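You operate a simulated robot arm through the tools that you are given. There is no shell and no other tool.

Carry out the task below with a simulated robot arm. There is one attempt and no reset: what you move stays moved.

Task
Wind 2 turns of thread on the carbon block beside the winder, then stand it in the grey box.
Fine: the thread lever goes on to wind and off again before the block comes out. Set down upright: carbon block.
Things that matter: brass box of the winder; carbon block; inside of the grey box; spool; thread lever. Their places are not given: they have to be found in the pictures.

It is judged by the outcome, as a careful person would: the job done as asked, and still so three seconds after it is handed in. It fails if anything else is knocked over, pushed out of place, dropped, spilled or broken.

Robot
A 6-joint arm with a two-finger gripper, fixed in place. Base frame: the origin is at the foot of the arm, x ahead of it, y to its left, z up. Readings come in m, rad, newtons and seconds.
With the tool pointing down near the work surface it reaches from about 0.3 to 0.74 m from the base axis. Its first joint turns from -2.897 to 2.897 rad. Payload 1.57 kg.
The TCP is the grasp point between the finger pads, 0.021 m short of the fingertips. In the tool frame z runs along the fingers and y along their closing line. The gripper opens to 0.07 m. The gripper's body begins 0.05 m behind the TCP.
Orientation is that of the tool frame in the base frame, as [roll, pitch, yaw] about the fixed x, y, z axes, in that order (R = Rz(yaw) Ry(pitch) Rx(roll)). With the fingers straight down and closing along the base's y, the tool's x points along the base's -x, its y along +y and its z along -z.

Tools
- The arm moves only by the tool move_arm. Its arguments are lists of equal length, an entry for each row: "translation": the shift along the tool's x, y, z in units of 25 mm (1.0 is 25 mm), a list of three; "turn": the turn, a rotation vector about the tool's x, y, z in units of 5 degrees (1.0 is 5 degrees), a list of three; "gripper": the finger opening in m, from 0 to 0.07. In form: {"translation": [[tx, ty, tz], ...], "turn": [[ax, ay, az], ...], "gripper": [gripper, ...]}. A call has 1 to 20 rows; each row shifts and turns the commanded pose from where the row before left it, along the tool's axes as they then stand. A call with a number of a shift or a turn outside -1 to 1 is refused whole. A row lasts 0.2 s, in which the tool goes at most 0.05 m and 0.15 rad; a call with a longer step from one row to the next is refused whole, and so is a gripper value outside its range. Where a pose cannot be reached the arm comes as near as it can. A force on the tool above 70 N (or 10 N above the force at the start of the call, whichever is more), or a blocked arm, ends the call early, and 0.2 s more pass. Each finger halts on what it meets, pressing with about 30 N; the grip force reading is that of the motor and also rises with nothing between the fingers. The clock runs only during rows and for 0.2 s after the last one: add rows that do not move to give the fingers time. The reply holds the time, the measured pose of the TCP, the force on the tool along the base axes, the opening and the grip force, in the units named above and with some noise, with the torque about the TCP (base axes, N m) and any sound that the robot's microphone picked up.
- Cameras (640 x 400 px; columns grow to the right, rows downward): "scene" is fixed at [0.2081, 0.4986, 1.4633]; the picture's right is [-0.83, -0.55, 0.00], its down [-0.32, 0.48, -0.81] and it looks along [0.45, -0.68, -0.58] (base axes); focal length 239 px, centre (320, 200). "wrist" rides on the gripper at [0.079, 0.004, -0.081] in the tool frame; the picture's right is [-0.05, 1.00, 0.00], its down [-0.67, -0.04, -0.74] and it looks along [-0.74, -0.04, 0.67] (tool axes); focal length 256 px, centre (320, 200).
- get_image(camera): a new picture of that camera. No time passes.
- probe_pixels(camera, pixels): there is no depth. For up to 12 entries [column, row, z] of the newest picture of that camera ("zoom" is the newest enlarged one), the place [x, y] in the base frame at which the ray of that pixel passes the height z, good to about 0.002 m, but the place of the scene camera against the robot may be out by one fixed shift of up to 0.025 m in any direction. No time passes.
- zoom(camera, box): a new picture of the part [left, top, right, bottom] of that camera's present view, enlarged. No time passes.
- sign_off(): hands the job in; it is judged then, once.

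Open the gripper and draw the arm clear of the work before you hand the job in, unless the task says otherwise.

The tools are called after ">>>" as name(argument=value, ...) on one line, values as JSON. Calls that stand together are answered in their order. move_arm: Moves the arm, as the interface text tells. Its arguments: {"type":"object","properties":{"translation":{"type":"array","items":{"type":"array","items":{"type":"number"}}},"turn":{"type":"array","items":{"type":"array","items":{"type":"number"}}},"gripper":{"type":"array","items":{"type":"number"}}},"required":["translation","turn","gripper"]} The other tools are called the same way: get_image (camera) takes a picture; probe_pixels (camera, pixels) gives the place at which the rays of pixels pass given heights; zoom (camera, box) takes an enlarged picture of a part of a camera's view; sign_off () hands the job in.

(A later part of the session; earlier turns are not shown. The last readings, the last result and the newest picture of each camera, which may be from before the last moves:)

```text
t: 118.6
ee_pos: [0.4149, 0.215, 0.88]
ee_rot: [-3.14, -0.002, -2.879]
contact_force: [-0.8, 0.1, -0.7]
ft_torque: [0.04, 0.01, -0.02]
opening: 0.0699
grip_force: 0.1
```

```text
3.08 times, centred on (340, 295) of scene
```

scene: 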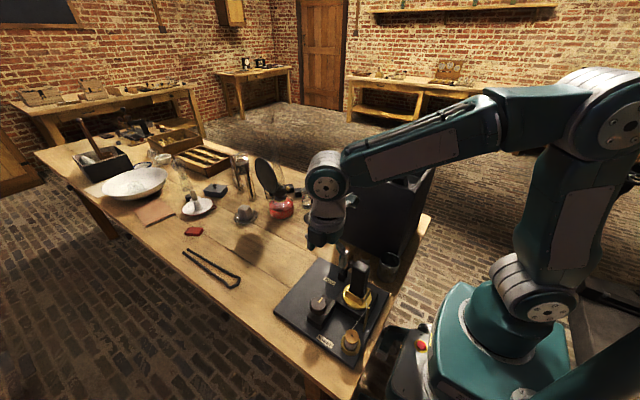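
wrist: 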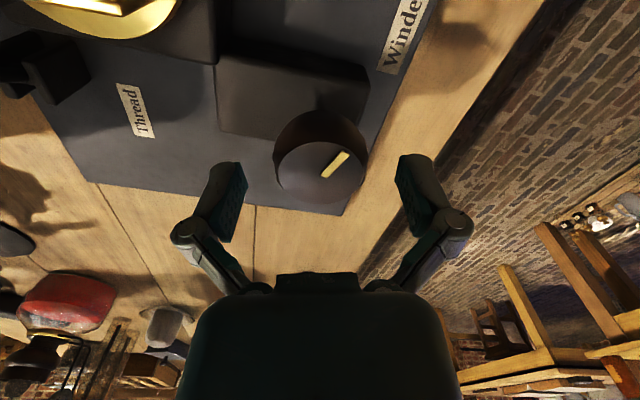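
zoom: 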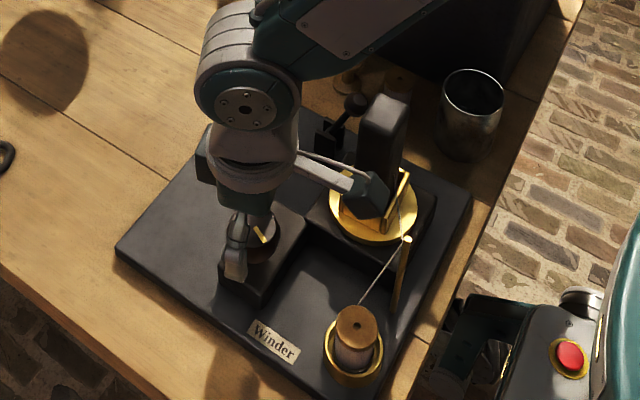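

Stroke 2 done (240° total), with no slip between pointer and fingers. I'll return and do stroke 3.

>>> move_arm(translation=[[0, 0, 0], [0, 0, 0], [0, 0, 0], [0, 0, 0], [0, 0, 0], [0, 0, 0], [0, 0, 0], [0, 0, 0], [0, 0, 0], [0, 0, 0], [0, 0, 0], [0, 0, 0], [0, 0, 0], [0, 0, 0], [0, 0, 0], [0, 0, 0], [0, 0, 0], [0, 0, 0], [0, 0, 0], [0, 0, 0]], turn=[[0, 0, 1], [0, 0, 1], [0, 0, 1], [0, 0, 1], [0, 0, 1], [0, 0, 1], [0, 0, 1], [0, 0, 1], [0, 0, 1], [0, 0, 1], [0, 0, 1], [0, 0, 1], [0, 0, 1], [0, 0, 1], [0, 0, 1], [0, 0, 1], [0, 0, 1], [0, 0, 1], [0, 0, 1], [0, 0, 1]], gripper=[0.07, 0.07, 0.07, 0.07, 0.07, 0.07, 0.07, 0.07, 0.07, 0.07, 0.07, 0.07, 0.07, 0.07, 0.07, 0.07, 0.07, 0.07, 0.07, 0.07])

>>> move_arm(translation=[[0, 0, 0], [0, 0, 0], [0, 0, 0], [0, 0, 0], [0, 0, 0]], turn=[[0, 0, 1], [0, 0, 1], [0, 0, 1], [0, 0, 1], [0, 0, 0]], gripper=[0.07, 0.07, 0.07, 0.07, 0.07])

>>> get_image(camera="wrist")

>>> zoom(camera="scene", box=[335, 245, 390, 320])

```text
t: 122.8
ee_pos: [0.4155, 0.2133, 0.8794]
ee_rot: [-3.139, 0.003, 1.659]
contact_force: [0.1, 0.8, 0.6]
ft_torque: [0.02, 0.0, 0.03]
opening: 0.0696
grip_force: 0.2
```

```text
t: 124.0
ee_pos: [0.4155, 0.2149, 0.8802]
ee_rot: [3.141, 0.001, 1.309]
contact_force: [1.6, 0.1, 0.0]
ft_torque: [0.0, -0.01, 0.0]
opening: 0.0704
grip_force: 0.1
```

```text
taken
```

wrist: 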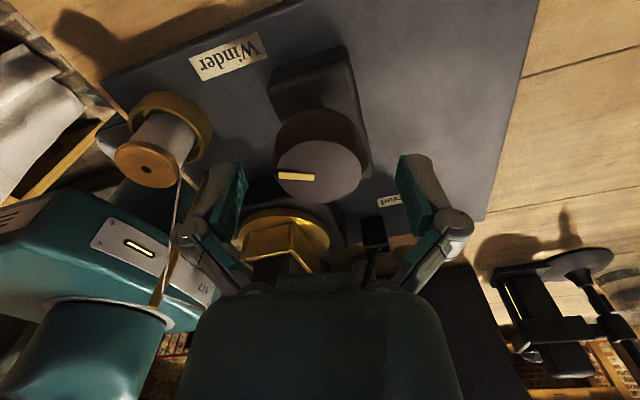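

```text
5.33 times, centred on (362, 282) of scene
```

zoom: 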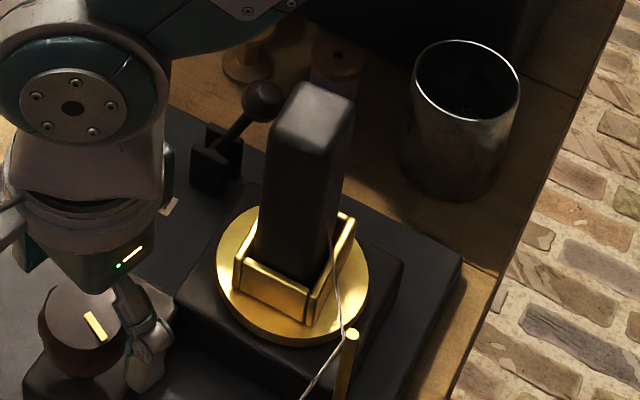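

The pointer now points left in this view. I'll zoom in on the knob for an accurate angle to check for any lag.

>>> zoom(camera="wrist", box=[260, 100, 380, 220])

>>> probe_pixels(camera="zoom", pixels=[[140, 265, 0.872], [250, 265, 0.872], [98, 262, 0.872]])

```text
3.33 times, centred on (320, 160) of wrist
```

zoom: 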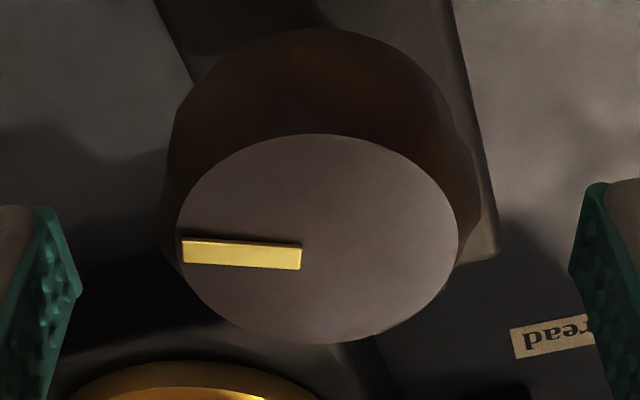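

```text
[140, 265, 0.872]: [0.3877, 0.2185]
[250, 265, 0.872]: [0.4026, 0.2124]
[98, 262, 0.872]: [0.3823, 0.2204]
```

The bar's inner end is at about (301,257) and outer end (183,251) in the zoom. I'll probe these for the pointer angle.

>>> probe_pixels(camera="zoom", pixels=[[301, 257, 0.872], [183, 251, 0.872], [318, 238, 0.872], [178, 238, 0.872], [458, 238, 0.872]])

```text
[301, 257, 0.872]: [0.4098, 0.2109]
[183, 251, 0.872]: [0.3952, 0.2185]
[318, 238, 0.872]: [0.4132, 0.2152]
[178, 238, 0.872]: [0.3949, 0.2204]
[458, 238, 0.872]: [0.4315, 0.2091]
```

The pointer measures about 152°, against an expected 150° (−90°+240°), so tracking is accurate. Now stroke 3.

>>> move_arm(translation=[[0, 0, 0], [0, 0, 0], [0, 0, 0], [0, 0, 0], [0, 0, 0], [0, 0, 0], [0, 0, 0], [0, 0, 0], [0, 0, 0], [0, 0, 0], [0, 0, 0], [0, 0, 0], [0, 0, 0], [0, 0, 0], [0, 0, 0], [0, 0, 0], [0, 0, 0], [0, 0, 0], [0, 0, 0], [0, 0, 0]], turn=[[0, 0, 0], [0, 0, 0], [0, 0, 0], [0, 0, 0], [0, 0, -1], [0, 0, -1], [0, 0, -1], [0, 0, -1], [0, 0, -1], [0, 0, -1], [0, 0, -1], [0, 0, -1], [0, 0, -1], [0, 0, -1], [0, 0, -1], [0, 0, -1], [0, 0, -1], [0, 0, -1], [0, 0, -1], [0, 0, -1]], gripper=[0.055, 0.045, 0.03, 0.03, 0.03, 0.03, 0.03, 0.03, 0.03, 0.03, 0.03, 0.03, 0.03, 0.03, 0.03, 0.03, 0.03, 0.03, 0.03, 0.03])

>>> move_arm(translation=[[0, 0, 0], [0, 0, 0], [0, 0, 0], [0, 0, 0], [0, 0, 0], [0, 0, 0], [0, 0, 0], [0, 0, 0], [0, 0, 0], [0, 0, 0], [0, 0, 0], [0, 0, 0]], turn=[[0, 0, -1], [0, 0, -1], [0, 0, -1], [0, 0, -1], [0, 0, -1], [0, 0, -1], [0, 0, -1], [0, 0, -1], [0, 0, 0], [0, 0, 0], [0, 0, 0], [0, 0, 0]], gripper=[0.03, 0.03, 0.03, 0.03, 0.03, 0.03, 0.03, 0.03, 0.03, 0.055, 0.07, 0.07])

>>> get_image(camera="wrist")

>>> zoom(camera="scene", box=[335, 245, 390, 320])

```text
t: 128.2
ee_pos: [0.4155, 0.214, 0.8805]
ee_rot: [-3.139, 0.0, 2.707]
contact_force: [7.5, 10.2, -8.2]
ft_torque: [-0.14, -0.26, -0.05]
opening: 0.0439
grip_force: 32.2
```

```text
t: 130.8
ee_pos: [0.4152, 0.2145, 0.8808]
ee_rot: [-3.139, -0.002, -2.878]
contact_force: [0.4, -0.7, 0.3]
ft_torque: [0.0, -0.02, -0.03]
opening: 0.0702
grip_force: 0.1
```

```text
taken
```

wrist: 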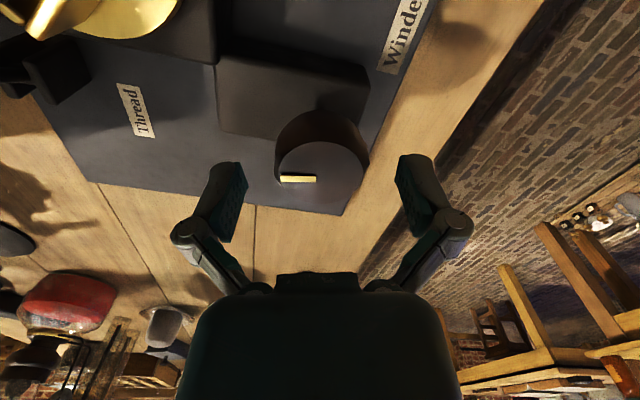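

```text
5.33 times, centred on (362, 282) of scene
```

zoom: 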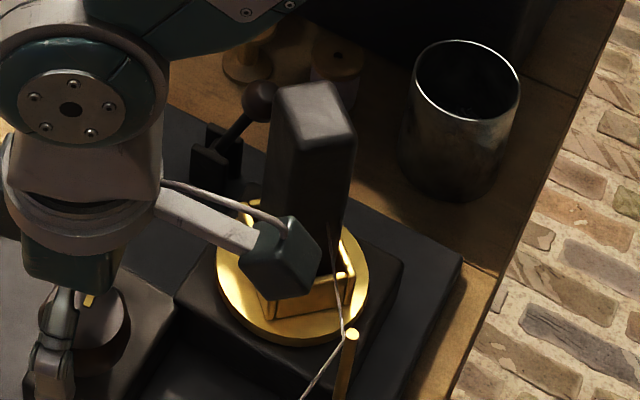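

After 360° of knob the box isn't back to its starting orientation. Its long side was along y at 240° and is about 45° rotated now, so the gearing is about 3:8 (box ≈135° for knob 360°). Two block turns therefore need about 5⅓ knob turns; I'll return and check the box angle properly.

>>> move_arm(translation=[[0, 0, 0], [0, 0, 0], [0, 0, 0], [0, 0, 0], [0, 0, 0], [0, 0, 0], [0, 0, 0], [0, 0, 0], [0, 0, 0], [0, 0, 0], [0, 0, 0], [0, 0, 0], [0, 0, 0], [0, 0, 0], [0, 0, 0], [0, 0, 0], [0, 0, 0], [0, 0, 0], [0, 0, 0], [0, 0, 0]], turn=[[0, 0, 1], [0, 0, 1], [0, 0, 1], [0, 0, 1], [0, 0, 1], [0, 0, 1], [0, 0, 1], [0, 0, 1], [0, 0, 1], [0, 0, 1], [0, 0, 1], [0, 0, 1], [0, 0, 1], [0, 0, 1], [0, 0, 1], [0, 0, 1], [0, 0, 1], [0, 0, 1], [0, 0, 1], [0, 0, 1]], gripper=[0.07, 0.07, 0.07, 0.07, 0.07, 0.07, 0.07, 0.07, 0.07, 0.07, 0.07, 0.07, 0.07, 0.07, 0.07, 0.07, 0.07, 0.07, 0.07, 0.07])

>>> move_arm(translation=[[0, 0, 0], [0, 0, 0], [0, 0, 0], [0, 0, 0], [0, 0, 0]], turn=[[0, 0, 1], [0, 0, 1], [0, 0, 1], [0, 0, 1], [0, 0, 0]], gripper=[0.07, 0.07, 0.07, 0.07, 0.07])

>>> get_image(camera="wrist")

>>> get_image(camera="scene")

>>> zoom(camera="scene", box=[338, 255, 378, 310])

```text
t: 135.0
ee_pos: [0.4147, 0.2151, 0.8804]
ee_rot: [3.141, 0.002, 1.658]
contact_force: [0.7, -1.0, 0.3]
ft_torque: [-0.02, 0.02, 0.02]
opening: 0.07
grip_force: 0.1
```

```text
t: 136.2
ee_pos: [0.4156, 0.2127, 0.8789]
ee_rot: [-3.14, 0.0, 1.308]
contact_force: [0.3, 0.8, 0.3]
ft_torque: [0.01, 0.01, -0.05]
opening: 0.0699
grip_force: 0.1
```

```text
taken
```

wrist: 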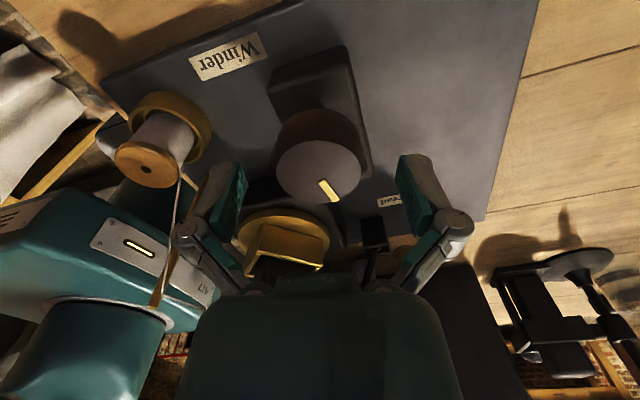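

```text
taken
```

scene: 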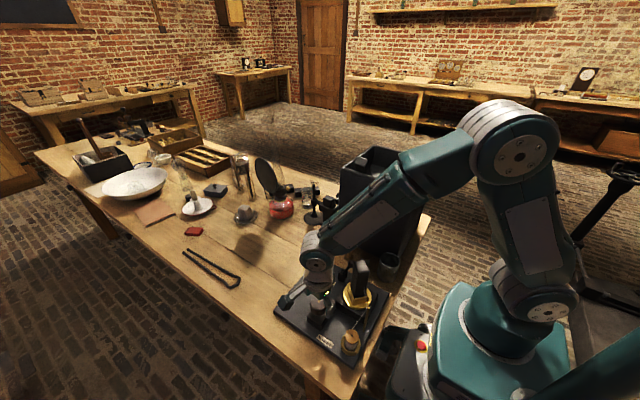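

```text
7.27 times, centred on (358, 282) of scene
```

zoom: 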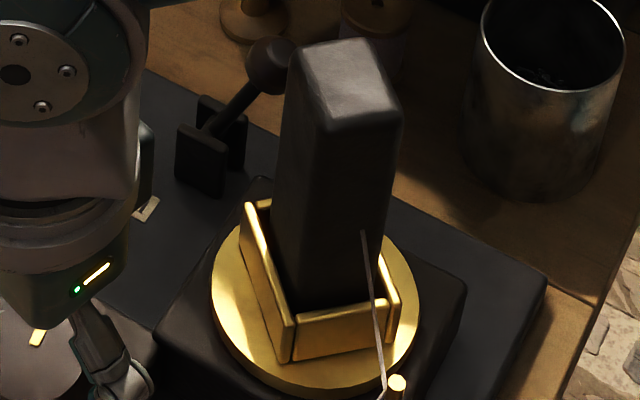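

The box's long side now lies at 135°, confirming the 3:8 ratio (knob 360° → box 135°). I need 1920° of knob in total, so 13 more 120° strokes. Stroke 4 now.

>>> move_arm(translation=[[0, 0, 0], [0, 0, 0], [0, 0, 0], [0, 0, 0], [0, 0, 0], [0, 0, 0], [0, 0, 0], [0, 0, 0], [0, 0, 0], [0, 0, 0], [0, 0, 0], [0, 0, 0], [0, 0, 0], [0, 0, 0], [0, 0, 0], [0, 0, 0], [0, 0, 0], [0, 0, 0], [0, 0, 0], [0, 0, 0]], turn=[[0, 0, 0], [0, 0, 0], [0, 0, 0], [0, 0, 0], [0, 0, -1], [0, 0, -1], [0, 0, -1], [0, 0, -1], [0, 0, -1], [0, 0, -1], [0, 0, -1], [0, 0, -1], [0, 0, -1], [0, 0, -1], [0, 0, -1], [0, 0, -1], [0, 0, -1], [0, 0, -1], [0, 0, -1], [0, 0, -1]], gripper=[0.055, 0.045, 0.03, 0.03, 0.03, 0.03, 0.03, 0.03, 0.03, 0.03, 0.03, 0.03, 0.03, 0.03, 0.03, 0.03, 0.03, 0.03, 0.03, 0.03])

>>> move_arm(translation=[[0, 0, 0], [0, 0, 0], [0, 0, 0], [0, 0, 0], [0, 0, 0], [0, 0, 0], [0, 0, 0], [0, 0, 0], [0, 0, 0], [0, 0, 0], [0, 0, 0], [0, 0, 0]], turn=[[0, 0, -1], [0, 0, -1], [0, 0, -1], [0, 0, -1], [0, 0, -1], [0, 0, -1], [0, 0, -1], [0, 0, -1], [0, 0, 0], [0, 0, 0], [0, 0, 0], [0, 0, 0]], gripper=[0.03, 0.03, 0.03, 0.03, 0.03, 0.03, 0.03, 0.03, 0.03, 0.055, 0.07, 0.07])

>>> move_arm(translation=[[0, 0, 0], [0, 0, 0], [0, 0, 0], [0, 0, 0], [0, 0, 0], [0, 0, 0], [0, 0, 0], [0, 0, 0], [0, 0, 0], [0, 0, 0], [0, 0, 0], [0, 0, 0], [0, 0, 0], [0, 0, 0], [0, 0, 0], [0, 0, 0], [0, 0, 0], [0, 0, 0], [0, 0, 0], [0, 0, 0]], turn=[[0, 0, 1], [0, 0, 1], [0, 0, 1], [0, 0, 1], [0, 0, 1], [0, 0, 1], [0, 0, 1], [0, 0, 1], [0, 0, 1], [0, 0, 1], [0, 0, 1], [0, 0, 1], [0, 0, 1], [0, 0, 1], [0, 0, 1], [0, 0, 1], [0, 0, 1], [0, 0, 1], [0, 0, 1], [0, 0, 1]], gripper=[0.07, 0.07, 0.07, 0.07, 0.07, 0.07, 0.07, 0.07, 0.07, 0.07, 0.07, 0.07, 0.07, 0.07, 0.07, 0.07, 0.07, 0.07, 0.07, 0.07])

>>> move_arm(translation=[[0, 0, 0], [0, 0, 0], [0, 0, 0], [0, 0, 0], [0, 0, 0]], turn=[[0, 0, 1], [0, 0, 1], [0, 0, 1], [0, 0, 1], [0, 0, 0]], gripper=[0.07, 0.07, 0.07, 0.07, 0.07])

>>> get_image(camera="wrist")

>>> zoom(camera="scene", box=[338, 255, 378, 310])

```text
t: 140.4
ee_pos: [0.415, 0.2143, 0.8789]
ee_rot: [3.141, 0.001, 2.709]
contact_force: [8.1, 9.1, -5.3]
ft_torque: [0.13, -0.46, 0.0]
opening: 0.044
grip_force: 32.3
```

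```text
t: 143.0
ee_pos: [0.4155, 0.2133, 0.8809]
ee_rot: [-3.139, -0.002, -2.878]
contact_force: [-0.4, 1.4, 0.7]
ft_torque: [-0.05, 0.0, -0.02]
opening: 0.0701
grip_force: 0.0
```

```text
t: 147.2
ee_pos: [0.4153, 0.2143, 0.88]
ee_rot: [-3.14, 0.002, 1.658]
contact_force: [0.7, 0.3, 0.9]
ft_torque: [0.01, 0.01, 0.02]
opening: 0.0702
grip_force: 0.0
```

```text
t: 148.4
ee_pos: [0.4153, 0.2156, 0.8791]
ee_rot: [-3.141, 0.004, 1.309]
contact_force: [-0.5, -0.6, 0.1]
ft_torque: [0.01, 0.0, -0.01]
opening: 0.07
grip_force: 0.1
```

```text
taken
```

wrist: 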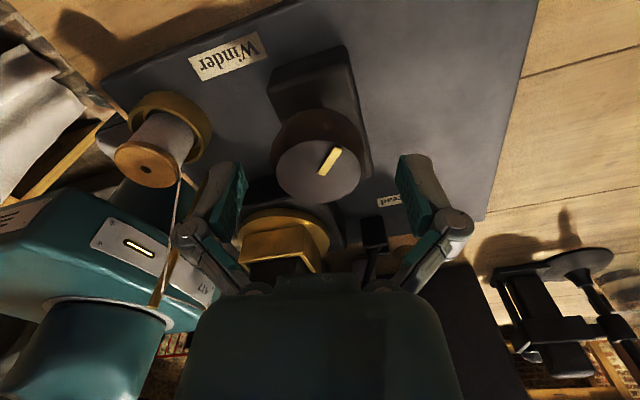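

```text
7.27 times, centred on (358, 282) of scene
```

zoom: 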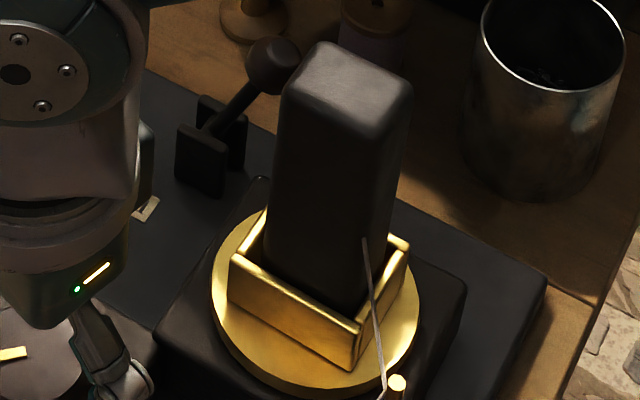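

At 480° of knob the box is aligned again (180° turned), exactly as expected. I'll carry on with strokes 5 and 6.

>>> move_arm(translation=[[0, 0, 0], [0, 0, 0], [0, 0, 0], [0, 0, 0], [0, 0, 0], [0, 0, 0], [0, 0, 0], [0, 0, 0], [0, 0, 0], [0, 0, 0], [0, 0, 0], [0, 0, 0], [0, 0, 0], [0, 0, 0], [0, 0, 0], [0, 0, 0], [0, 0, 0], [0, 0, 0], [0, 0, 0], [0, 0, 0]], turn=[[0, 0, 0], [0, 0, 0], [0, 0, 0], [0, 0, 0], [0, 0, -1], [0, 0, -1], [0, 0, -1], [0, 0, -1], [0, 0, -1], [0, 0, -1], [0, 0, -1], [0, 0, -1], [0, 0, -1], [0, 0, -1], [0, 0, -1], [0, 0, -1], [0, 0, -1], [0, 0, -1], [0, 0, -1], [0, 0, -1]], gripper=[0.055, 0.045, 0.03, 0.03, 0.03, 0.03, 0.03, 0.03, 0.03, 0.03, 0.03, 0.03, 0.03, 0.03, 0.03, 0.03, 0.03, 0.03, 0.03, 0.03])

>>> move_arm(translation=[[0, 0, 0], [0, 0, 0], [0, 0, 0], [0, 0, 0], [0, 0, 0], [0, 0, 0], [0, 0, 0], [0, 0, 0], [0, 0, 0], [0, 0, 0], [0, 0, 0], [0, 0, 0]], turn=[[0, 0, -1], [0, 0, -1], [0, 0, -1], [0, 0, -1], [0, 0, -1], [0, 0, -1], [0, 0, -1], [0, 0, -1], [0, 0, 0], [0, 0, 0], [0, 0, 0], [0, 0, 0]], gripper=[0.03, 0.03, 0.03, 0.03, 0.03, 0.03, 0.03, 0.03, 0.03, 0.055, 0.07, 0.07])

>>> move_arm(translation=[[0, 0, 0], [0, 0, 0], [0, 0, 0], [0, 0, 0], [0, 0, 0], [0, 0, 0], [0, 0, 0], [0, 0, 0], [0, 0, 0], [0, 0, 0], [0, 0, 0], [0, 0, 0], [0, 0, 0], [0, 0, 0], [0, 0, 0], [0, 0, 0], [0, 0, 0], [0, 0, 0], [0, 0, 0], [0, 0, 0]], turn=[[0, 0, 1], [0, 0, 1], [0, 0, 1], [0, 0, 1], [0, 0, 1], [0, 0, 1], [0, 0, 1], [0, 0, 1], [0, 0, 1], [0, 0, 1], [0, 0, 1], [0, 0, 1], [0, 0, 1], [0, 0, 1], [0, 0, 1], [0, 0, 1], [0, 0, 1], [0, 0, 1], [0, 0, 1], [0, 0, 1]], gripper=[0.07, 0.07, 0.07, 0.07, 0.07, 0.07, 0.07, 0.07, 0.07, 0.07, 0.07, 0.07, 0.07, 0.07, 0.07, 0.07, 0.07, 0.07, 0.07, 0.07])

>>> move_arm(translation=[[0, 0, 0], [0, 0, 0], [0, 0, 0], [0, 0, 0], [0, 0, 0]], turn=[[0, 0, 1], [0, 0, 1], [0, 0, 1], [0, 0, 1], [0, 0, 0]], gripper=[0.07, 0.07, 0.07, 0.07, 0.07])

>>> get_image(camera="wrist")

>>> zoom(camera="scene", box=[338, 255, 378, 310])

```text
t: 152.6
ee_pos: [0.4165, 0.2147, 0.8808]
ee_rot: [3.142, 0.0, 2.709]
contact_force: [5.1, 5.0, 3.6]
ft_torque: [0.24, -0.35, 0.01]
opening: 0.0438
grip_force: 31.9
```

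```text
t: 155.2
ee_pos: [0.4152, 0.2143, 0.8791]
ee_rot: [3.141, -0.001, -2.878]
contact_force: [0.0, -0.9, 0.0]
ft_torque: [0.01, 0.0, 0.0]
opening: 0.0698
grip_force: 0.0
```

```text
t: 159.4
ee_pos: [0.4156, 0.2147, 0.8789]
ee_rot: [-3.14, 0.003, 1.659]
contact_force: [0.2, 0.0, 1.2]
ft_torque: [0.0, 0.0, -0.03]
opening: 0.0699
grip_force: 0.0
```

```text
t: 160.6
ee_pos: [0.4155, 0.2142, 0.8796]
ee_rot: [3.14, 0.002, 1.311]
contact_force: [-0.2, -0.2, 0.0]
ft_torque: [-0.03, 0.01, -0.02]
opening: 0.0701
grip_force: 0.1
```

```text
taken
```

wrist: 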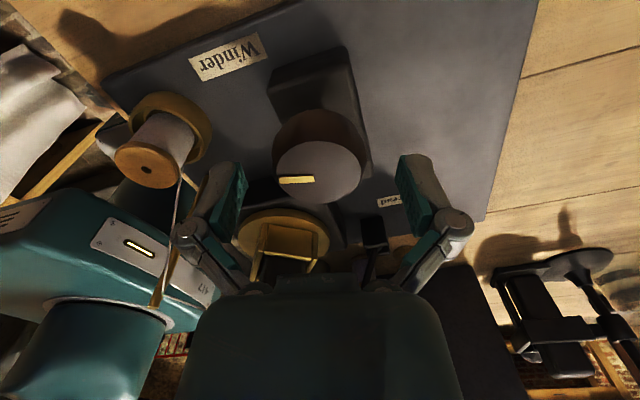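

```text
7.27 times, centred on (358, 282) of scene
```

zoom: 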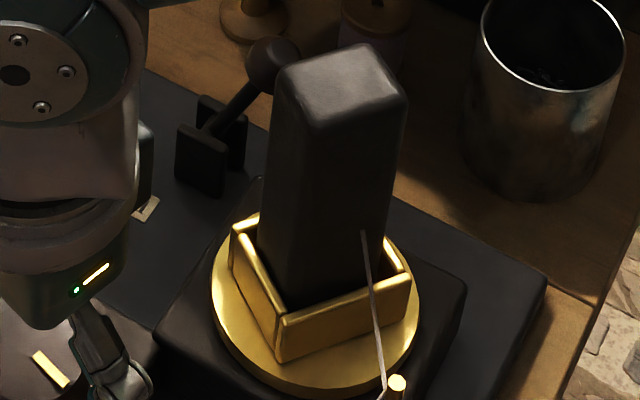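

Stroke 5 done (600° knob, box ≈225°), still tracking well. I'll do strokes 6 and 7 together.

>>> move_arm(translation=[[0, 0, 0], [0, 0, 0], [0, 0, 0], [0, 0, 0], [0, 0, 0], [0, 0, 0], [0, 0, 0], [0, 0, 0], [0, 0, 0], [0, 0, 0], [0, 0, 0], [0, 0, 0], [0, 0, 0], [0, 0, 0], [0, 0, 0], [0, 0, 0], [0, 0, 0], [0, 0, 0], [0, 0, 0], [0, 0, 0]], turn=[[0, 0, 0], [0, 0, 0], [0, 0, 0], [0, 0, 0], [0, 0, -1], [0, 0, -1], [0, 0, -1], [0, 0, -1], [0, 0, -1], [0, 0, -1], [0, 0, -1], [0, 0, -1], [0, 0, -1], [0, 0, -1], [0, 0, -1], [0, 0, -1], [0, 0, -1], [0, 0, -1], [0, 0, -1], [0, 0, -1]], gripper=[0.055, 0.045, 0.03, 0.03, 0.03, 0.03, 0.03, 0.03, 0.03, 0.03, 0.03, 0.03, 0.03, 0.03, 0.03, 0.03, 0.03, 0.03, 0.03, 0.03])

>>> move_arm(translation=[[0, 0, 0], [0, 0, 0], [0, 0, 0], [0, 0, 0], [0, 0, 0], [0, 0, 0], [0, 0, 0], [0, 0, 0], [0, 0, 0], [0, 0, 0], [0, 0, 0], [0, 0, 0]], turn=[[0, 0, -1], [0, 0, -1], [0, 0, -1], [0, 0, -1], [0, 0, -1], [0, 0, -1], [0, 0, -1], [0, 0, -1], [0, 0, 0], [0, 0, 0], [0, 0, 0], [0, 0, 0]], gripper=[0.03, 0.03, 0.03, 0.03, 0.03, 0.03, 0.03, 0.03, 0.03, 0.055, 0.07, 0.07])

>>> move_arm(translation=[[0, 0, 0], [0, 0, 0], [0, 0, 0], [0, 0, 0], [0, 0, 0], [0, 0, 0], [0, 0, 0], [0, 0, 0], [0, 0, 0], [0, 0, 0], [0, 0, 0], [0, 0, 0], [0, 0, 0], [0, 0, 0], [0, 0, 0], [0, 0, 0], [0, 0, 0], [0, 0, 0], [0, 0, 0], [0, 0, 0]], turn=[[0, 0, 1], [0, 0, 1], [0, 0, 1], [0, 0, 1], [0, 0, 1], [0, 0, 1], [0, 0, 1], [0, 0, 1], [0, 0, 1], [0, 0, 1], [0, 0, 1], [0, 0, 1], [0, 0, 1], [0, 0, 1], [0, 0, 1], [0, 0, 1], [0, 0, 1], [0, 0, 1], [0, 0, 1], [0, 0, 1]], gripper=[0.07, 0.07, 0.07, 0.07, 0.07, 0.07, 0.07, 0.07, 0.07, 0.07, 0.07, 0.07, 0.07, 0.07, 0.07, 0.07, 0.07, 0.07, 0.07, 0.07])

>>> move_arm(translation=[[0, 0, 0], [0, 0, 0], [0, 0, 0], [0, 0, 0], [0, 0, 0]], turn=[[0, 0, 1], [0, 0, 1], [0, 0, 1], [0, 0, 1], [0, 0, 0]], gripper=[0.07, 0.07, 0.07, 0.07, 0.07])

>>> move_arm(translation=[[0, 0, 0], [0, 0, 0], [0, 0, 0], [0, 0, 0], [0, 0, 0], [0, 0, 0], [0, 0, 0], [0, 0, 0], [0, 0, 0], [0, 0, 0], [0, 0, 0], [0, 0, 0], [0, 0, 0], [0, 0, 0], [0, 0, 0], [0, 0, 0], [0, 0, 0], [0, 0, 0], [0, 0, 0], [0, 0, 0]], turn=[[0, 0, 0], [0, 0, 0], [0, 0, 0], [0, 0, 0], [0, 0, -1], [0, 0, -1], [0, 0, -1], [0, 0, -1], [0, 0, -1], [0, 0, -1], [0, 0, -1], [0, 0, -1], [0, 0, -1], [0, 0, -1], [0, 0, -1], [0, 0, -1], [0, 0, -1], [0, 0, -1], [0, 0, -1], [0, 0, -1]], gripper=[0.055, 0.045, 0.03, 0.03, 0.03, 0.03, 0.03, 0.03, 0.03, 0.03, 0.03, 0.03, 0.03, 0.03, 0.03, 0.03, 0.03, 0.03, 0.03, 0.03])

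>>> move_arm(translation=[[0, 0, 0], [0, 0, 0], [0, 0, 0], [0, 0, 0], [0, 0, 0], [0, 0, 0], [0, 0, 0], [0, 0, 0], [0, 0, 0], [0, 0, 0], [0, 0, 0], [0, 0, 0]], turn=[[0, 0, -1], [0, 0, -1], [0, 0, -1], [0, 0, -1], [0, 0, -1], [0, 0, -1], [0, 0, -1], [0, 0, -1], [0, 0, 0], [0, 0, 0], [0, 0, 0], [0, 0, 0]], gripper=[0.03, 0.03, 0.03, 0.03, 0.03, 0.03, 0.03, 0.03, 0.03, 0.055, 0.07, 0.07])

>>> move_arm(translation=[[0, 0, 0], [0, 0, 0], [0, 0, 0], [0, 0, 0], [0, 0, 0], [0, 0, 0], [0, 0, 0], [0, 0, 0], [0, 0, 0], [0, 0, 0], [0, 0, 0], [0, 0, 0], [0, 0, 0], [0, 0, 0], [0, 0, 0], [0, 0, 0], [0, 0, 0], [0, 0, 0], [0, 0, 0], [0, 0, 0]], turn=[[0, 0, 1], [0, 0, 1], [0, 0, 1], [0, 0, 1], [0, 0, 1], [0, 0, 1], [0, 0, 1], [0, 0, 1], [0, 0, 1], [0, 0, 1], [0, 0, 1], [0, 0, 1], [0, 0, 1], [0, 0, 1], [0, 0, 1], [0, 0, 1], [0, 0, 1], [0, 0, 1], [0, 0, 1], [0, 0, 1]], gripper=[0.07, 0.07, 0.07, 0.07, 0.07, 0.07, 0.07, 0.07, 0.07, 0.07, 0.07, 0.07, 0.07, 0.07, 0.07, 0.07, 0.07, 0.07, 0.07, 0.07])

>>> move_arm(translation=[[0, 0, 0], [0, 0, 0], [0, 0, 0], [0, 0, 0], [0, 0, 0]], turn=[[0, 0, 1], [0, 0, 1], [0, 0, 1], [0, 0, 1], [0, 0, 0]], gripper=[0.07, 0.07, 0.07, 0.07, 0.07])

>>> get_image(camera="wrist")

>>> zoom(camera="scene", box=[338, 255, 378, 310])

```text
t: 164.8
ee_pos: [0.4163, 0.2142, 0.8797]
ee_rot: [-3.14, 0.001, 2.708]
contact_force: [3.4, 12.6, -5.7]
ft_torque: [0.02, -0.2, -0.04]
opening: 0.0428
grip_force: 31.6
```

```text
t: 167.4
ee_pos: [0.4148, 0.2155, 0.8798]
ee_rot: [-3.139, -0.001, -2.878]
contact_force: [0.1, 0.8, 0.2]
ft_torque: [-0.07, 0.02, -0.01]
opening: 0.07
grip_force: 0.1
```

```text
t: 171.6
ee_pos: [0.4148, 0.2145, 0.8799]
ee_rot: [-3.14, 0.003, 1.659]
contact_force: [0.1, 0.2, 0.3]
ft_torque: [0.01, 0.0, -0.02]
opening: 0.0701
grip_force: 0.1
```

```text
t: 172.8
ee_pos: [0.4162, 0.2141, 0.8805]
ee_rot: [3.141, 0.004, 1.31]
contact_force: [-0.6, 0.7, 1.2]
ft_torque: [0.02, -0.02, -0.03]
opening: 0.0699
grip_force: 0.0
```

```text
t: 177.0
ee_pos: [0.4155, 0.2139, 0.8794]
ee_rot: [3.141, 0.004, 2.708]
contact_force: [9.8, 4.4, -3.9]
ft_torque: [0.16, -0.3, -0.03]
opening: 0.0431
grip_force: 32.4
```

```text
t: 179.6
ee_pos: [0.4158, 0.2144, 0.8795]
ee_rot: [3.142, -0.003, -2.878]
contact_force: [-0.5, -0.2, 1.1]
ft_torque: [0.01, -0.01, 0.01]
opening: 0.0701
grip_force: 0.1
```

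```text
t: 183.8
ee_pos: [0.416, 0.2136, 0.8799]
ee_rot: [-3.141, 0.002, 1.656]
contact_force: [0.7, 0.3, 0.6]
ft_torque: [0.0, -0.03, 0.0]
opening: 0.0698
grip_force: 0.1
```

```text
t: 185.0
ee_pos: [0.4149, 0.2138, 0.8802]
ee_rot: [3.141, 0.001, 1.309]
contact_force: [0.5, 0.3, -0.8]
ft_torque: [-0.01, 0.03, 0.0]
opening: 0.0701
grip_force: 0.1
```

```text
taken
```

wrist: 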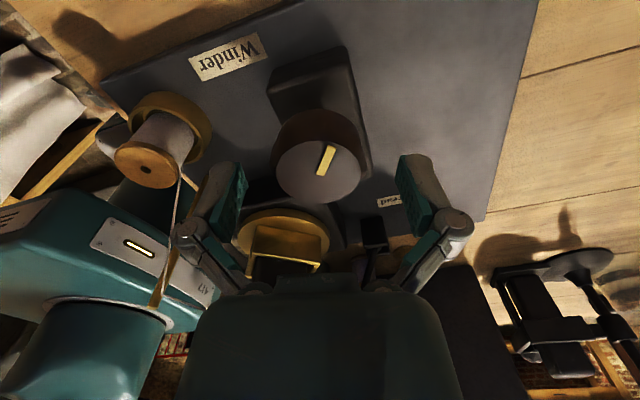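

```text
7.27 times, centred on (358, 282) of scene
```

zoom: 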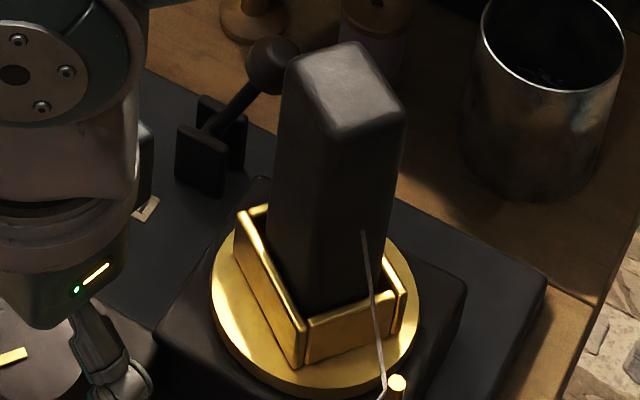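

The pointer is a bit further than expected, so I'll measure it along with the box angle to keep the count exact.

>>> zoom(camera="wrist", box=[260, 100, 380, 220])

>>> get_image(camera="scene")

```text
3.33 times, centred on (320, 160) of wrist
```

zoom: 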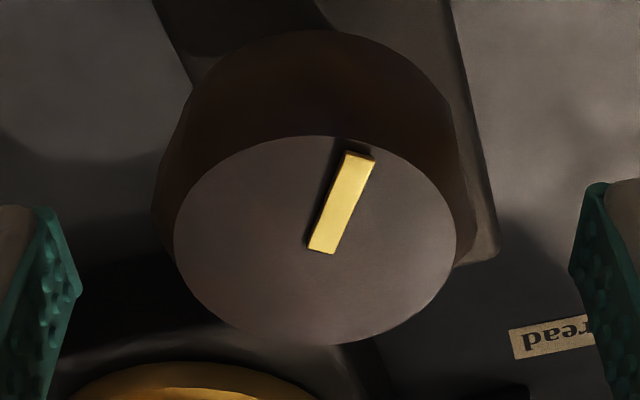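

```text
taken
```

scene: 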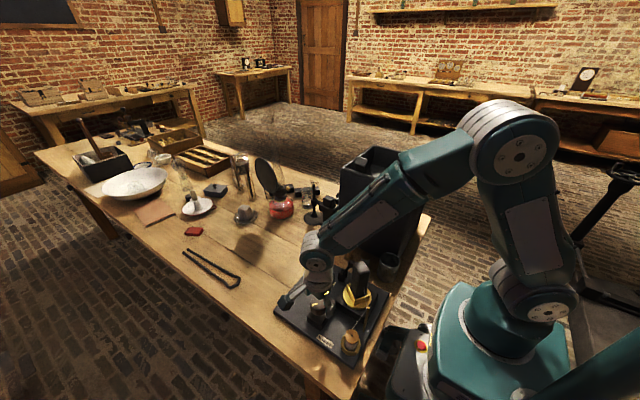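

>>> probe_pixels(camera="zoom", pixels=[[322, 250, 0.872], [360, 158, 0.872], [316, 240, 0.872]])

```text
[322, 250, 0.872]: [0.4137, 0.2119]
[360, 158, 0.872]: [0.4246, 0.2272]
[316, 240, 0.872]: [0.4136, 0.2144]
```

The pointer is at 54.5°, so the knob has turned 864.5° (box ≈324°); the regrips added a little. About 1055° of knob remains, with a final pointer target of 30° (1920°). I'll continue with strokes 8 and 9, then measure again.

>>> move_arm(translation=[[0, 0, 0], [0, 0, 0], [0, 0, 0], [0, 0, 0], [0, 0, 0], [0, 0, 0], [0, 0, 0], [0, 0, 0], [0, 0, 0], [0, 0, 0], [0, 0, 0], [0, 0, 0], [0, 0, 0], [0, 0, 0], [0, 0, 0], [0, 0, 0], [0, 0, 0], [0, 0, 0], [0, 0, 0], [0, 0, 0]], turn=[[0, 0, 0], [0, 0, 0], [0, 0, 0], [0, 0, 0], [0, 0, -1], [0, 0, -1], [0, 0, -1], [0, 0, -1], [0, 0, -1], [0, 0, -1], [0, 0, -1], [0, 0, -1], [0, 0, -1], [0, 0, -1], [0, 0, -1], [0, 0, -1], [0, 0, -1], [0, 0, -1], [0, 0, -1], [0, 0, -1]], gripper=[0.055, 0.045, 0.03, 0.03, 0.03, 0.03, 0.03, 0.03, 0.03, 0.03, 0.03, 0.03, 0.03, 0.03, 0.03, 0.03, 0.03, 0.03, 0.03, 0.03])

>>> move_arm(translation=[[0, 0, 0], [0, 0, 0], [0, 0, 0], [0, 0, 0], [0, 0, 0], [0, 0, 0], [0, 0, 0], [0, 0, 0], [0, 0, 0], [0, 0, 0], [0, 0, 0], [0, 0, 0]], turn=[[0, 0, -1], [0, 0, -1], [0, 0, -1], [0, 0, -1], [0, 0, -1], [0, 0, -1], [0, 0, -1], [0, 0, -1], [0, 0, 0], [0, 0, 0], [0, 0, 0], [0, 0, 0]], gripper=[0.03, 0.03, 0.03, 0.03, 0.03, 0.03, 0.03, 0.03, 0.03, 0.055, 0.07, 0.07])

>>> move_arm(translation=[[0, 0, 0], [0, 0, 0], [0, 0, 0], [0, 0, 0], [0, 0, 0], [0, 0, 0], [0, 0, 0], [0, 0, 0], [0, 0, 0], [0, 0, 0], [0, 0, 0], [0, 0, 0], [0, 0, 0], [0, 0, 0], [0, 0, 0], [0, 0, 0], [0, 0, 0], [0, 0, 0], [0, 0, 0], [0, 0, 0]], turn=[[0, 0, 1], [0, 0, 1], [0, 0, 1], [0, 0, 1], [0, 0, 1], [0, 0, 1], [0, 0, 1], [0, 0, 1], [0, 0, 1], [0, 0, 1], [0, 0, 1], [0, 0, 1], [0, 0, 1], [0, 0, 1], [0, 0, 1], [0, 0, 1], [0, 0, 1], [0, 0, 1], [0, 0, 1], [0, 0, 1]], gripper=[0.07, 0.07, 0.07, 0.07, 0.07, 0.07, 0.07, 0.07, 0.07, 0.07, 0.07, 0.07, 0.07, 0.07, 0.07, 0.07, 0.07, 0.07, 0.07, 0.07])

>>> move_arm(translation=[[0, 0, 0], [0, 0, 0], [0, 0, 0], [0, 0, 0], [0, 0, 0]], turn=[[0, 0, 1], [0, 0, 1], [0, 0, 1], [0, 0, 1], [0, 0, 0]], gripper=[0.07, 0.07, 0.07, 0.07, 0.07])

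>>> move_arm(translation=[[0, 0, 0], [0, 0, 0], [0, 0, 0], [0, 0, 0], [0, 0, 0], [0, 0, 0], [0, 0, 0], [0, 0, 0], [0, 0, 0], [0, 0, 0], [0, 0, 0], [0, 0, 0], [0, 0, 0], [0, 0, 0], [0, 0, 0], [0, 0, 0], [0, 0, 0], [0, 0, 0], [0, 0, 0], [0, 0, 0]], turn=[[0, 0, 0], [0, 0, 0], [0, 0, 0], [0, 0, 0], [0, 0, -1], [0, 0, -1], [0, 0, -1], [0, 0, -1], [0, 0, -1], [0, 0, -1], [0, 0, -1], [0, 0, -1], [0, 0, -1], [0, 0, -1], [0, 0, -1], [0, 0, -1], [0, 0, -1], [0, 0, -1], [0, 0, -1], [0, 0, -1]], gripper=[0.055, 0.045, 0.03, 0.03, 0.03, 0.03, 0.03, 0.03, 0.03, 0.03, 0.03, 0.03, 0.03, 0.03, 0.03, 0.03, 0.03, 0.03, 0.03, 0.03])

>>> move_arm(translation=[[0, 0, 0], [0, 0, 0], [0, 0, 0], [0, 0, 0], [0, 0, 0], [0, 0, 0], [0, 0, 0], [0, 0, 0], [0, 0, 0], [0, 0, 0], [0, 0, 0], [0, 0, 0]], turn=[[0, 0, -1], [0, 0, -1], [0, 0, -1], [0, 0, -1], [0, 0, -1], [0, 0, -1], [0, 0, -1], [0, 0, -1], [0, 0, 0], [0, 0, 0], [0, 0, 0], [0, 0, 0]], gripper=[0.03, 0.03, 0.03, 0.03, 0.03, 0.03, 0.03, 0.03, 0.03, 0.055, 0.07, 0.07])

>>> move_arm(translation=[[0, 0, 0], [0, 0, 0], [0, 0, 0], [0, 0, 0], [0, 0, 0], [0, 0, 0], [0, 0, 0], [0, 0, 0], [0, 0, 0], [0, 0, 0], [0, 0, 0], [0, 0, 0], [0, 0, 0], [0, 0, 0], [0, 0, 0], [0, 0, 0], [0, 0, 0], [0, 0, 0], [0, 0, 0], [0, 0, 0]], turn=[[0, 0, 1], [0, 0, 1], [0, 0, 1], [0, 0, 1], [0, 0, 1], [0, 0, 1], [0, 0, 1], [0, 0, 1], [0, 0, 1], [0, 0, 1], [0, 0, 1], [0, 0, 1], [0, 0, 1], [0, 0, 1], [0, 0, 1], [0, 0, 1], [0, 0, 1], [0, 0, 1], [0, 0, 1], [0, 0, 1]], gripper=[0.07, 0.07, 0.07, 0.07, 0.07, 0.07, 0.07, 0.07, 0.07, 0.07, 0.07, 0.07, 0.07, 0.07, 0.07, 0.07, 0.07, 0.07, 0.07, 0.07])

>>> move_arm(translation=[[0, 0, 0], [0, 0, 0], [0, 0, 0], [0, 0, 0], [0, 0, 0]], turn=[[0, 0, 1], [0, 0, 1], [0, 0, 1], [0, 0, 1], [0, 0, 0]], gripper=[0.07, 0.07, 0.07, 0.07, 0.07])

>>> zoom(camera="scene", box=[338, 255, 378, 310])

>>> get_image(camera="wrist")

>>> zoom(camera="wrist", box=[260, 100, 380, 220])

```text
t: 189.2
ee_pos: [0.4158, 0.2152, 0.8806]
ee_rot: [-3.139, -0.001, 2.71]
contact_force: [6.9, 11.9, -12.2]
ft_torque: [0.04, -0.32, -0.03]
opening: 0.0434
grip_force: 32.4
```

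```text
t: 191.8
ee_pos: [0.4146, 0.215, 0.881]
ee_rot: [-3.14, -0.002, -2.878]
contact_force: [0.2, 0.6, 0.3]
ft_torque: [-0.01, 0.04, 0.0]
opening: 0.0701
grip_force: 0.1
```

```text
t: 196.0
ee_pos: [0.4156, 0.2146, 0.881]
ee_rot: [3.141, 0.001, 1.657]
contact_force: [0.0, 0.9, 0.2]
ft_torque: [0.02, 0.01, 0.02]
opening: 0.0701
grip_force: 0.1
```

```text
t: 197.2
ee_pos: [0.4152, 0.2136, 0.8799]
ee_rot: [-3.14, 0.001, 1.309]
contact_force: [0.6, 0.9, -0.6]
ft_torque: [0.01, -0.02, 0.01]
opening: 0.07
grip_force: 0.0
```

```text
t: 201.4
ee_pos: [0.416, 0.2145, 0.8792]
ee_rot: [-3.141, 0.002, 2.708]
contact_force: [12.4, 4.8, -7.4]
ft_torque: [0.15, -0.3, -0.01]
opening: 0.0438
grip_force: 31.6
```

```text
t: 204.0
ee_pos: [0.4145, 0.2148, 0.8799]
ee_rot: [-3.14, -0.002, -2.878]
contact_force: [-0.8, -0.1, -0.1]
ft_torque: [0.0, -0.03, 0.03]
opening: 0.07
grip_force: 0.0
```

```text
t: 208.2
ee_pos: [0.4164, 0.2148, 0.8796]
ee_rot: [-3.141, 0.002, 1.66]
contact_force: [0.5, 0.1, 1.3]
ft_torque: [0.01, 0.03, 0.0]
opening: 0.0699
grip_force: 0.1
```

```text
t: 209.4
ee_pos: [0.4151, 0.2143, 0.8795]
ee_rot: [3.142, 0.001, 1.308]
contact_force: [-0.1, -0.7, -0.4]
ft_torque: [0.01, 0.01, 0.0]
opening: 0.0701
grip_force: 0.1
```

```text
7.27 times, centred on (358, 282) of scene
```

zoom: 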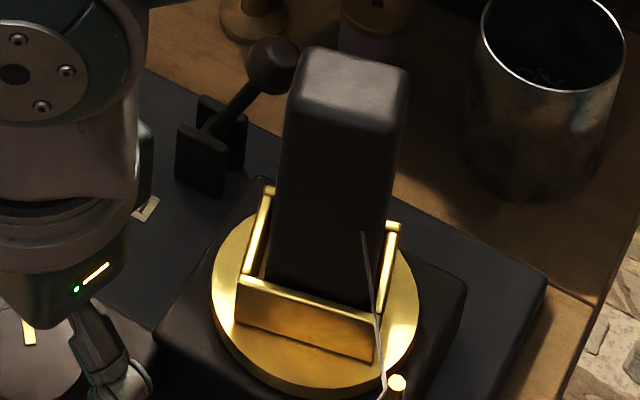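

```text
taken
```

wrist: 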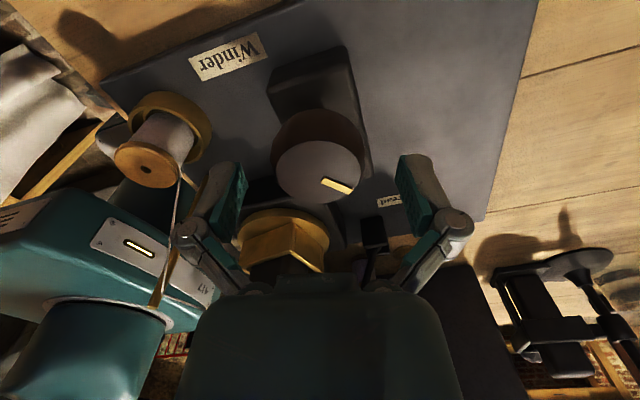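

```text
3.33 times, centred on (320, 160) of wrist
```

zoom: 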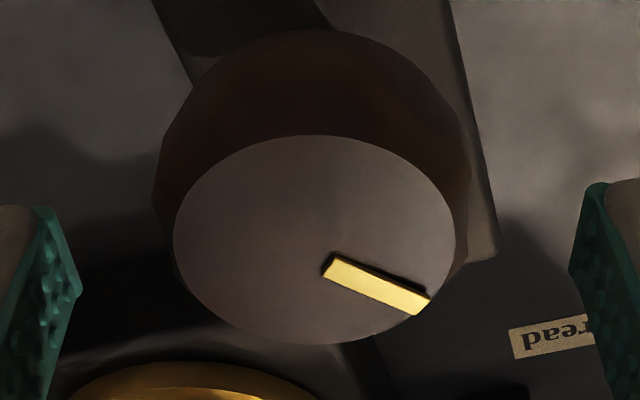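

I'll probe the pointer's ends: (331,263) inner and (422,303) outer in the zoom.

>>> probe_pixels(camera="zoom", pixels=[[331, 263, 0.872], [422, 303, 0.872], [316, 240, 0.872]])

```text
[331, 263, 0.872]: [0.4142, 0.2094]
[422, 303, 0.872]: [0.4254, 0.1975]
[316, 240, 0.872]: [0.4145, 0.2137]
```

The pointer gives a knob total of about 1123°, but the box in the scene looks rotated only about 15° from aligned rather than 61°. I'll look more closely before going on.

>>> get_image(camera="scene")

>>> zoom(camera="scene", box=[340, 276, 374, 306])

>>> zoom(camera="wrist", box=[220, 190, 350, 290])

```text
taken
```

scene: 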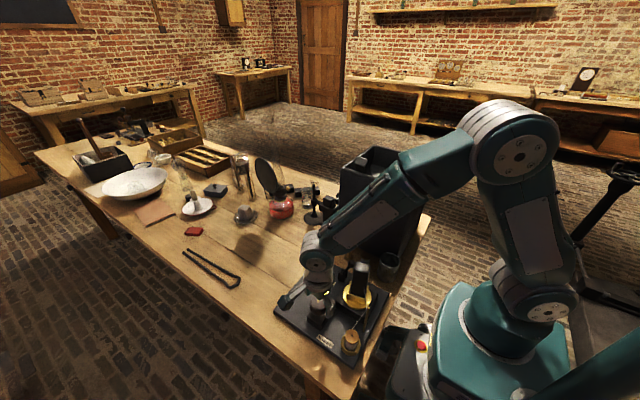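

```text
13.33 times, centred on (357, 291) of scene
```

zoom: 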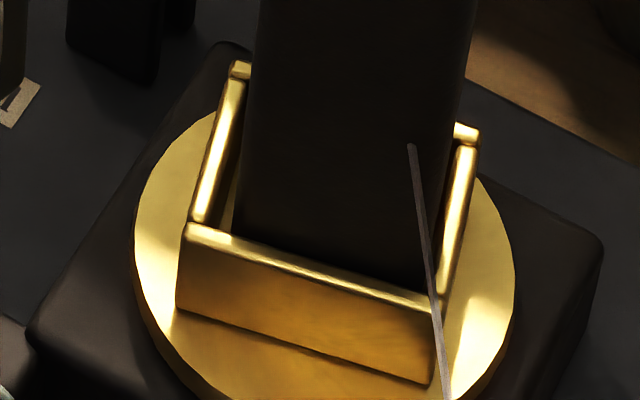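

```text
4.00 times, centred on (285, 240) of wrist
```

zoom: 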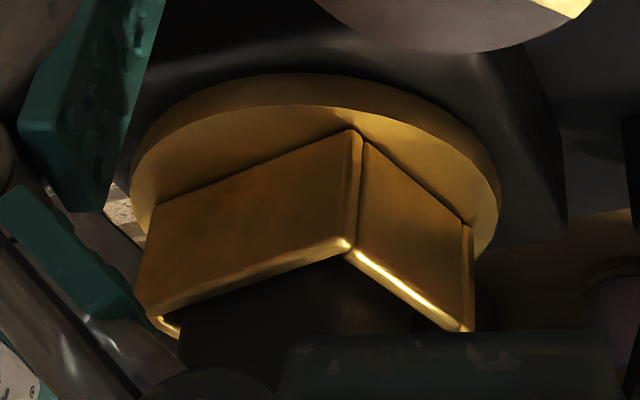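

The box really is at about 15.7° (mod 180) while the knob says it should be ~61°, so something is slipping in the coupling. I'll do the next stroke piecemeal, checking the knob and box at each step, starting with only closing the fingers.

>>> move_arm(translation=[[0, 0, 0], [0, 0, 0], [0, 0, 0], [0, 0, 0], [0, 0, 0]], turn=[[0, 0, 0], [0, 0, 0], [0, 0, 0], [0, 0, 0], [0, 0, 0]], gripper=[0.055, 0.045, 0.03, 0.03, 0.03])

>>> zoom(camera="scene", box=[340, 276, 374, 306])

>>> get_image(camera="wrist")

>>> zoom(camera="wrist", box=[260, 100, 380, 220])

```text
t: 210.6
ee_pos: [0.4133, 0.215, 0.8802]
ee_rot: [-3.139, 0.002, 1.31]
contact_force: [-8.1, 2.2, 3.7]
ft_torque: [-0.26, 0.52, -0.01]
opening: 0.0437
grip_force: 32.0
```

```text
13.33 times, centred on (357, 291) of scene
```

zoom: 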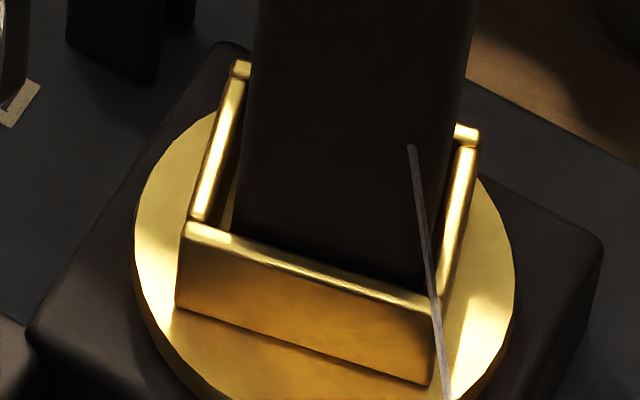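

```text
taken
```

wrist: 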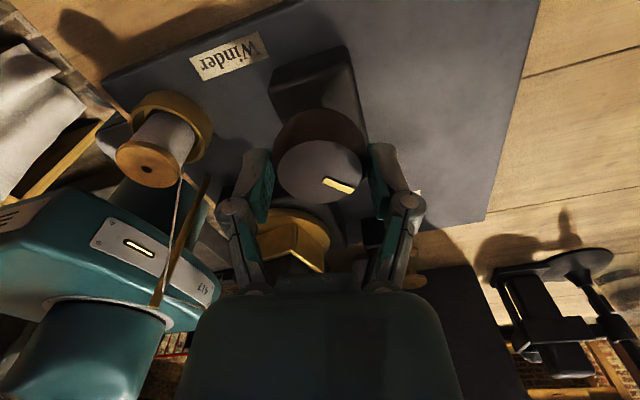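

```text
3.33 times, centred on (320, 160) of wrist
```

zoom: 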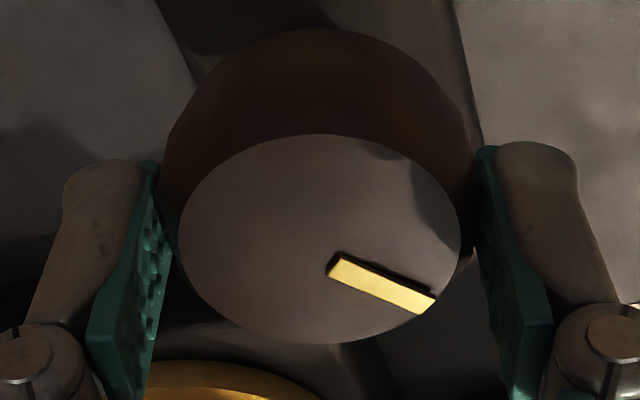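

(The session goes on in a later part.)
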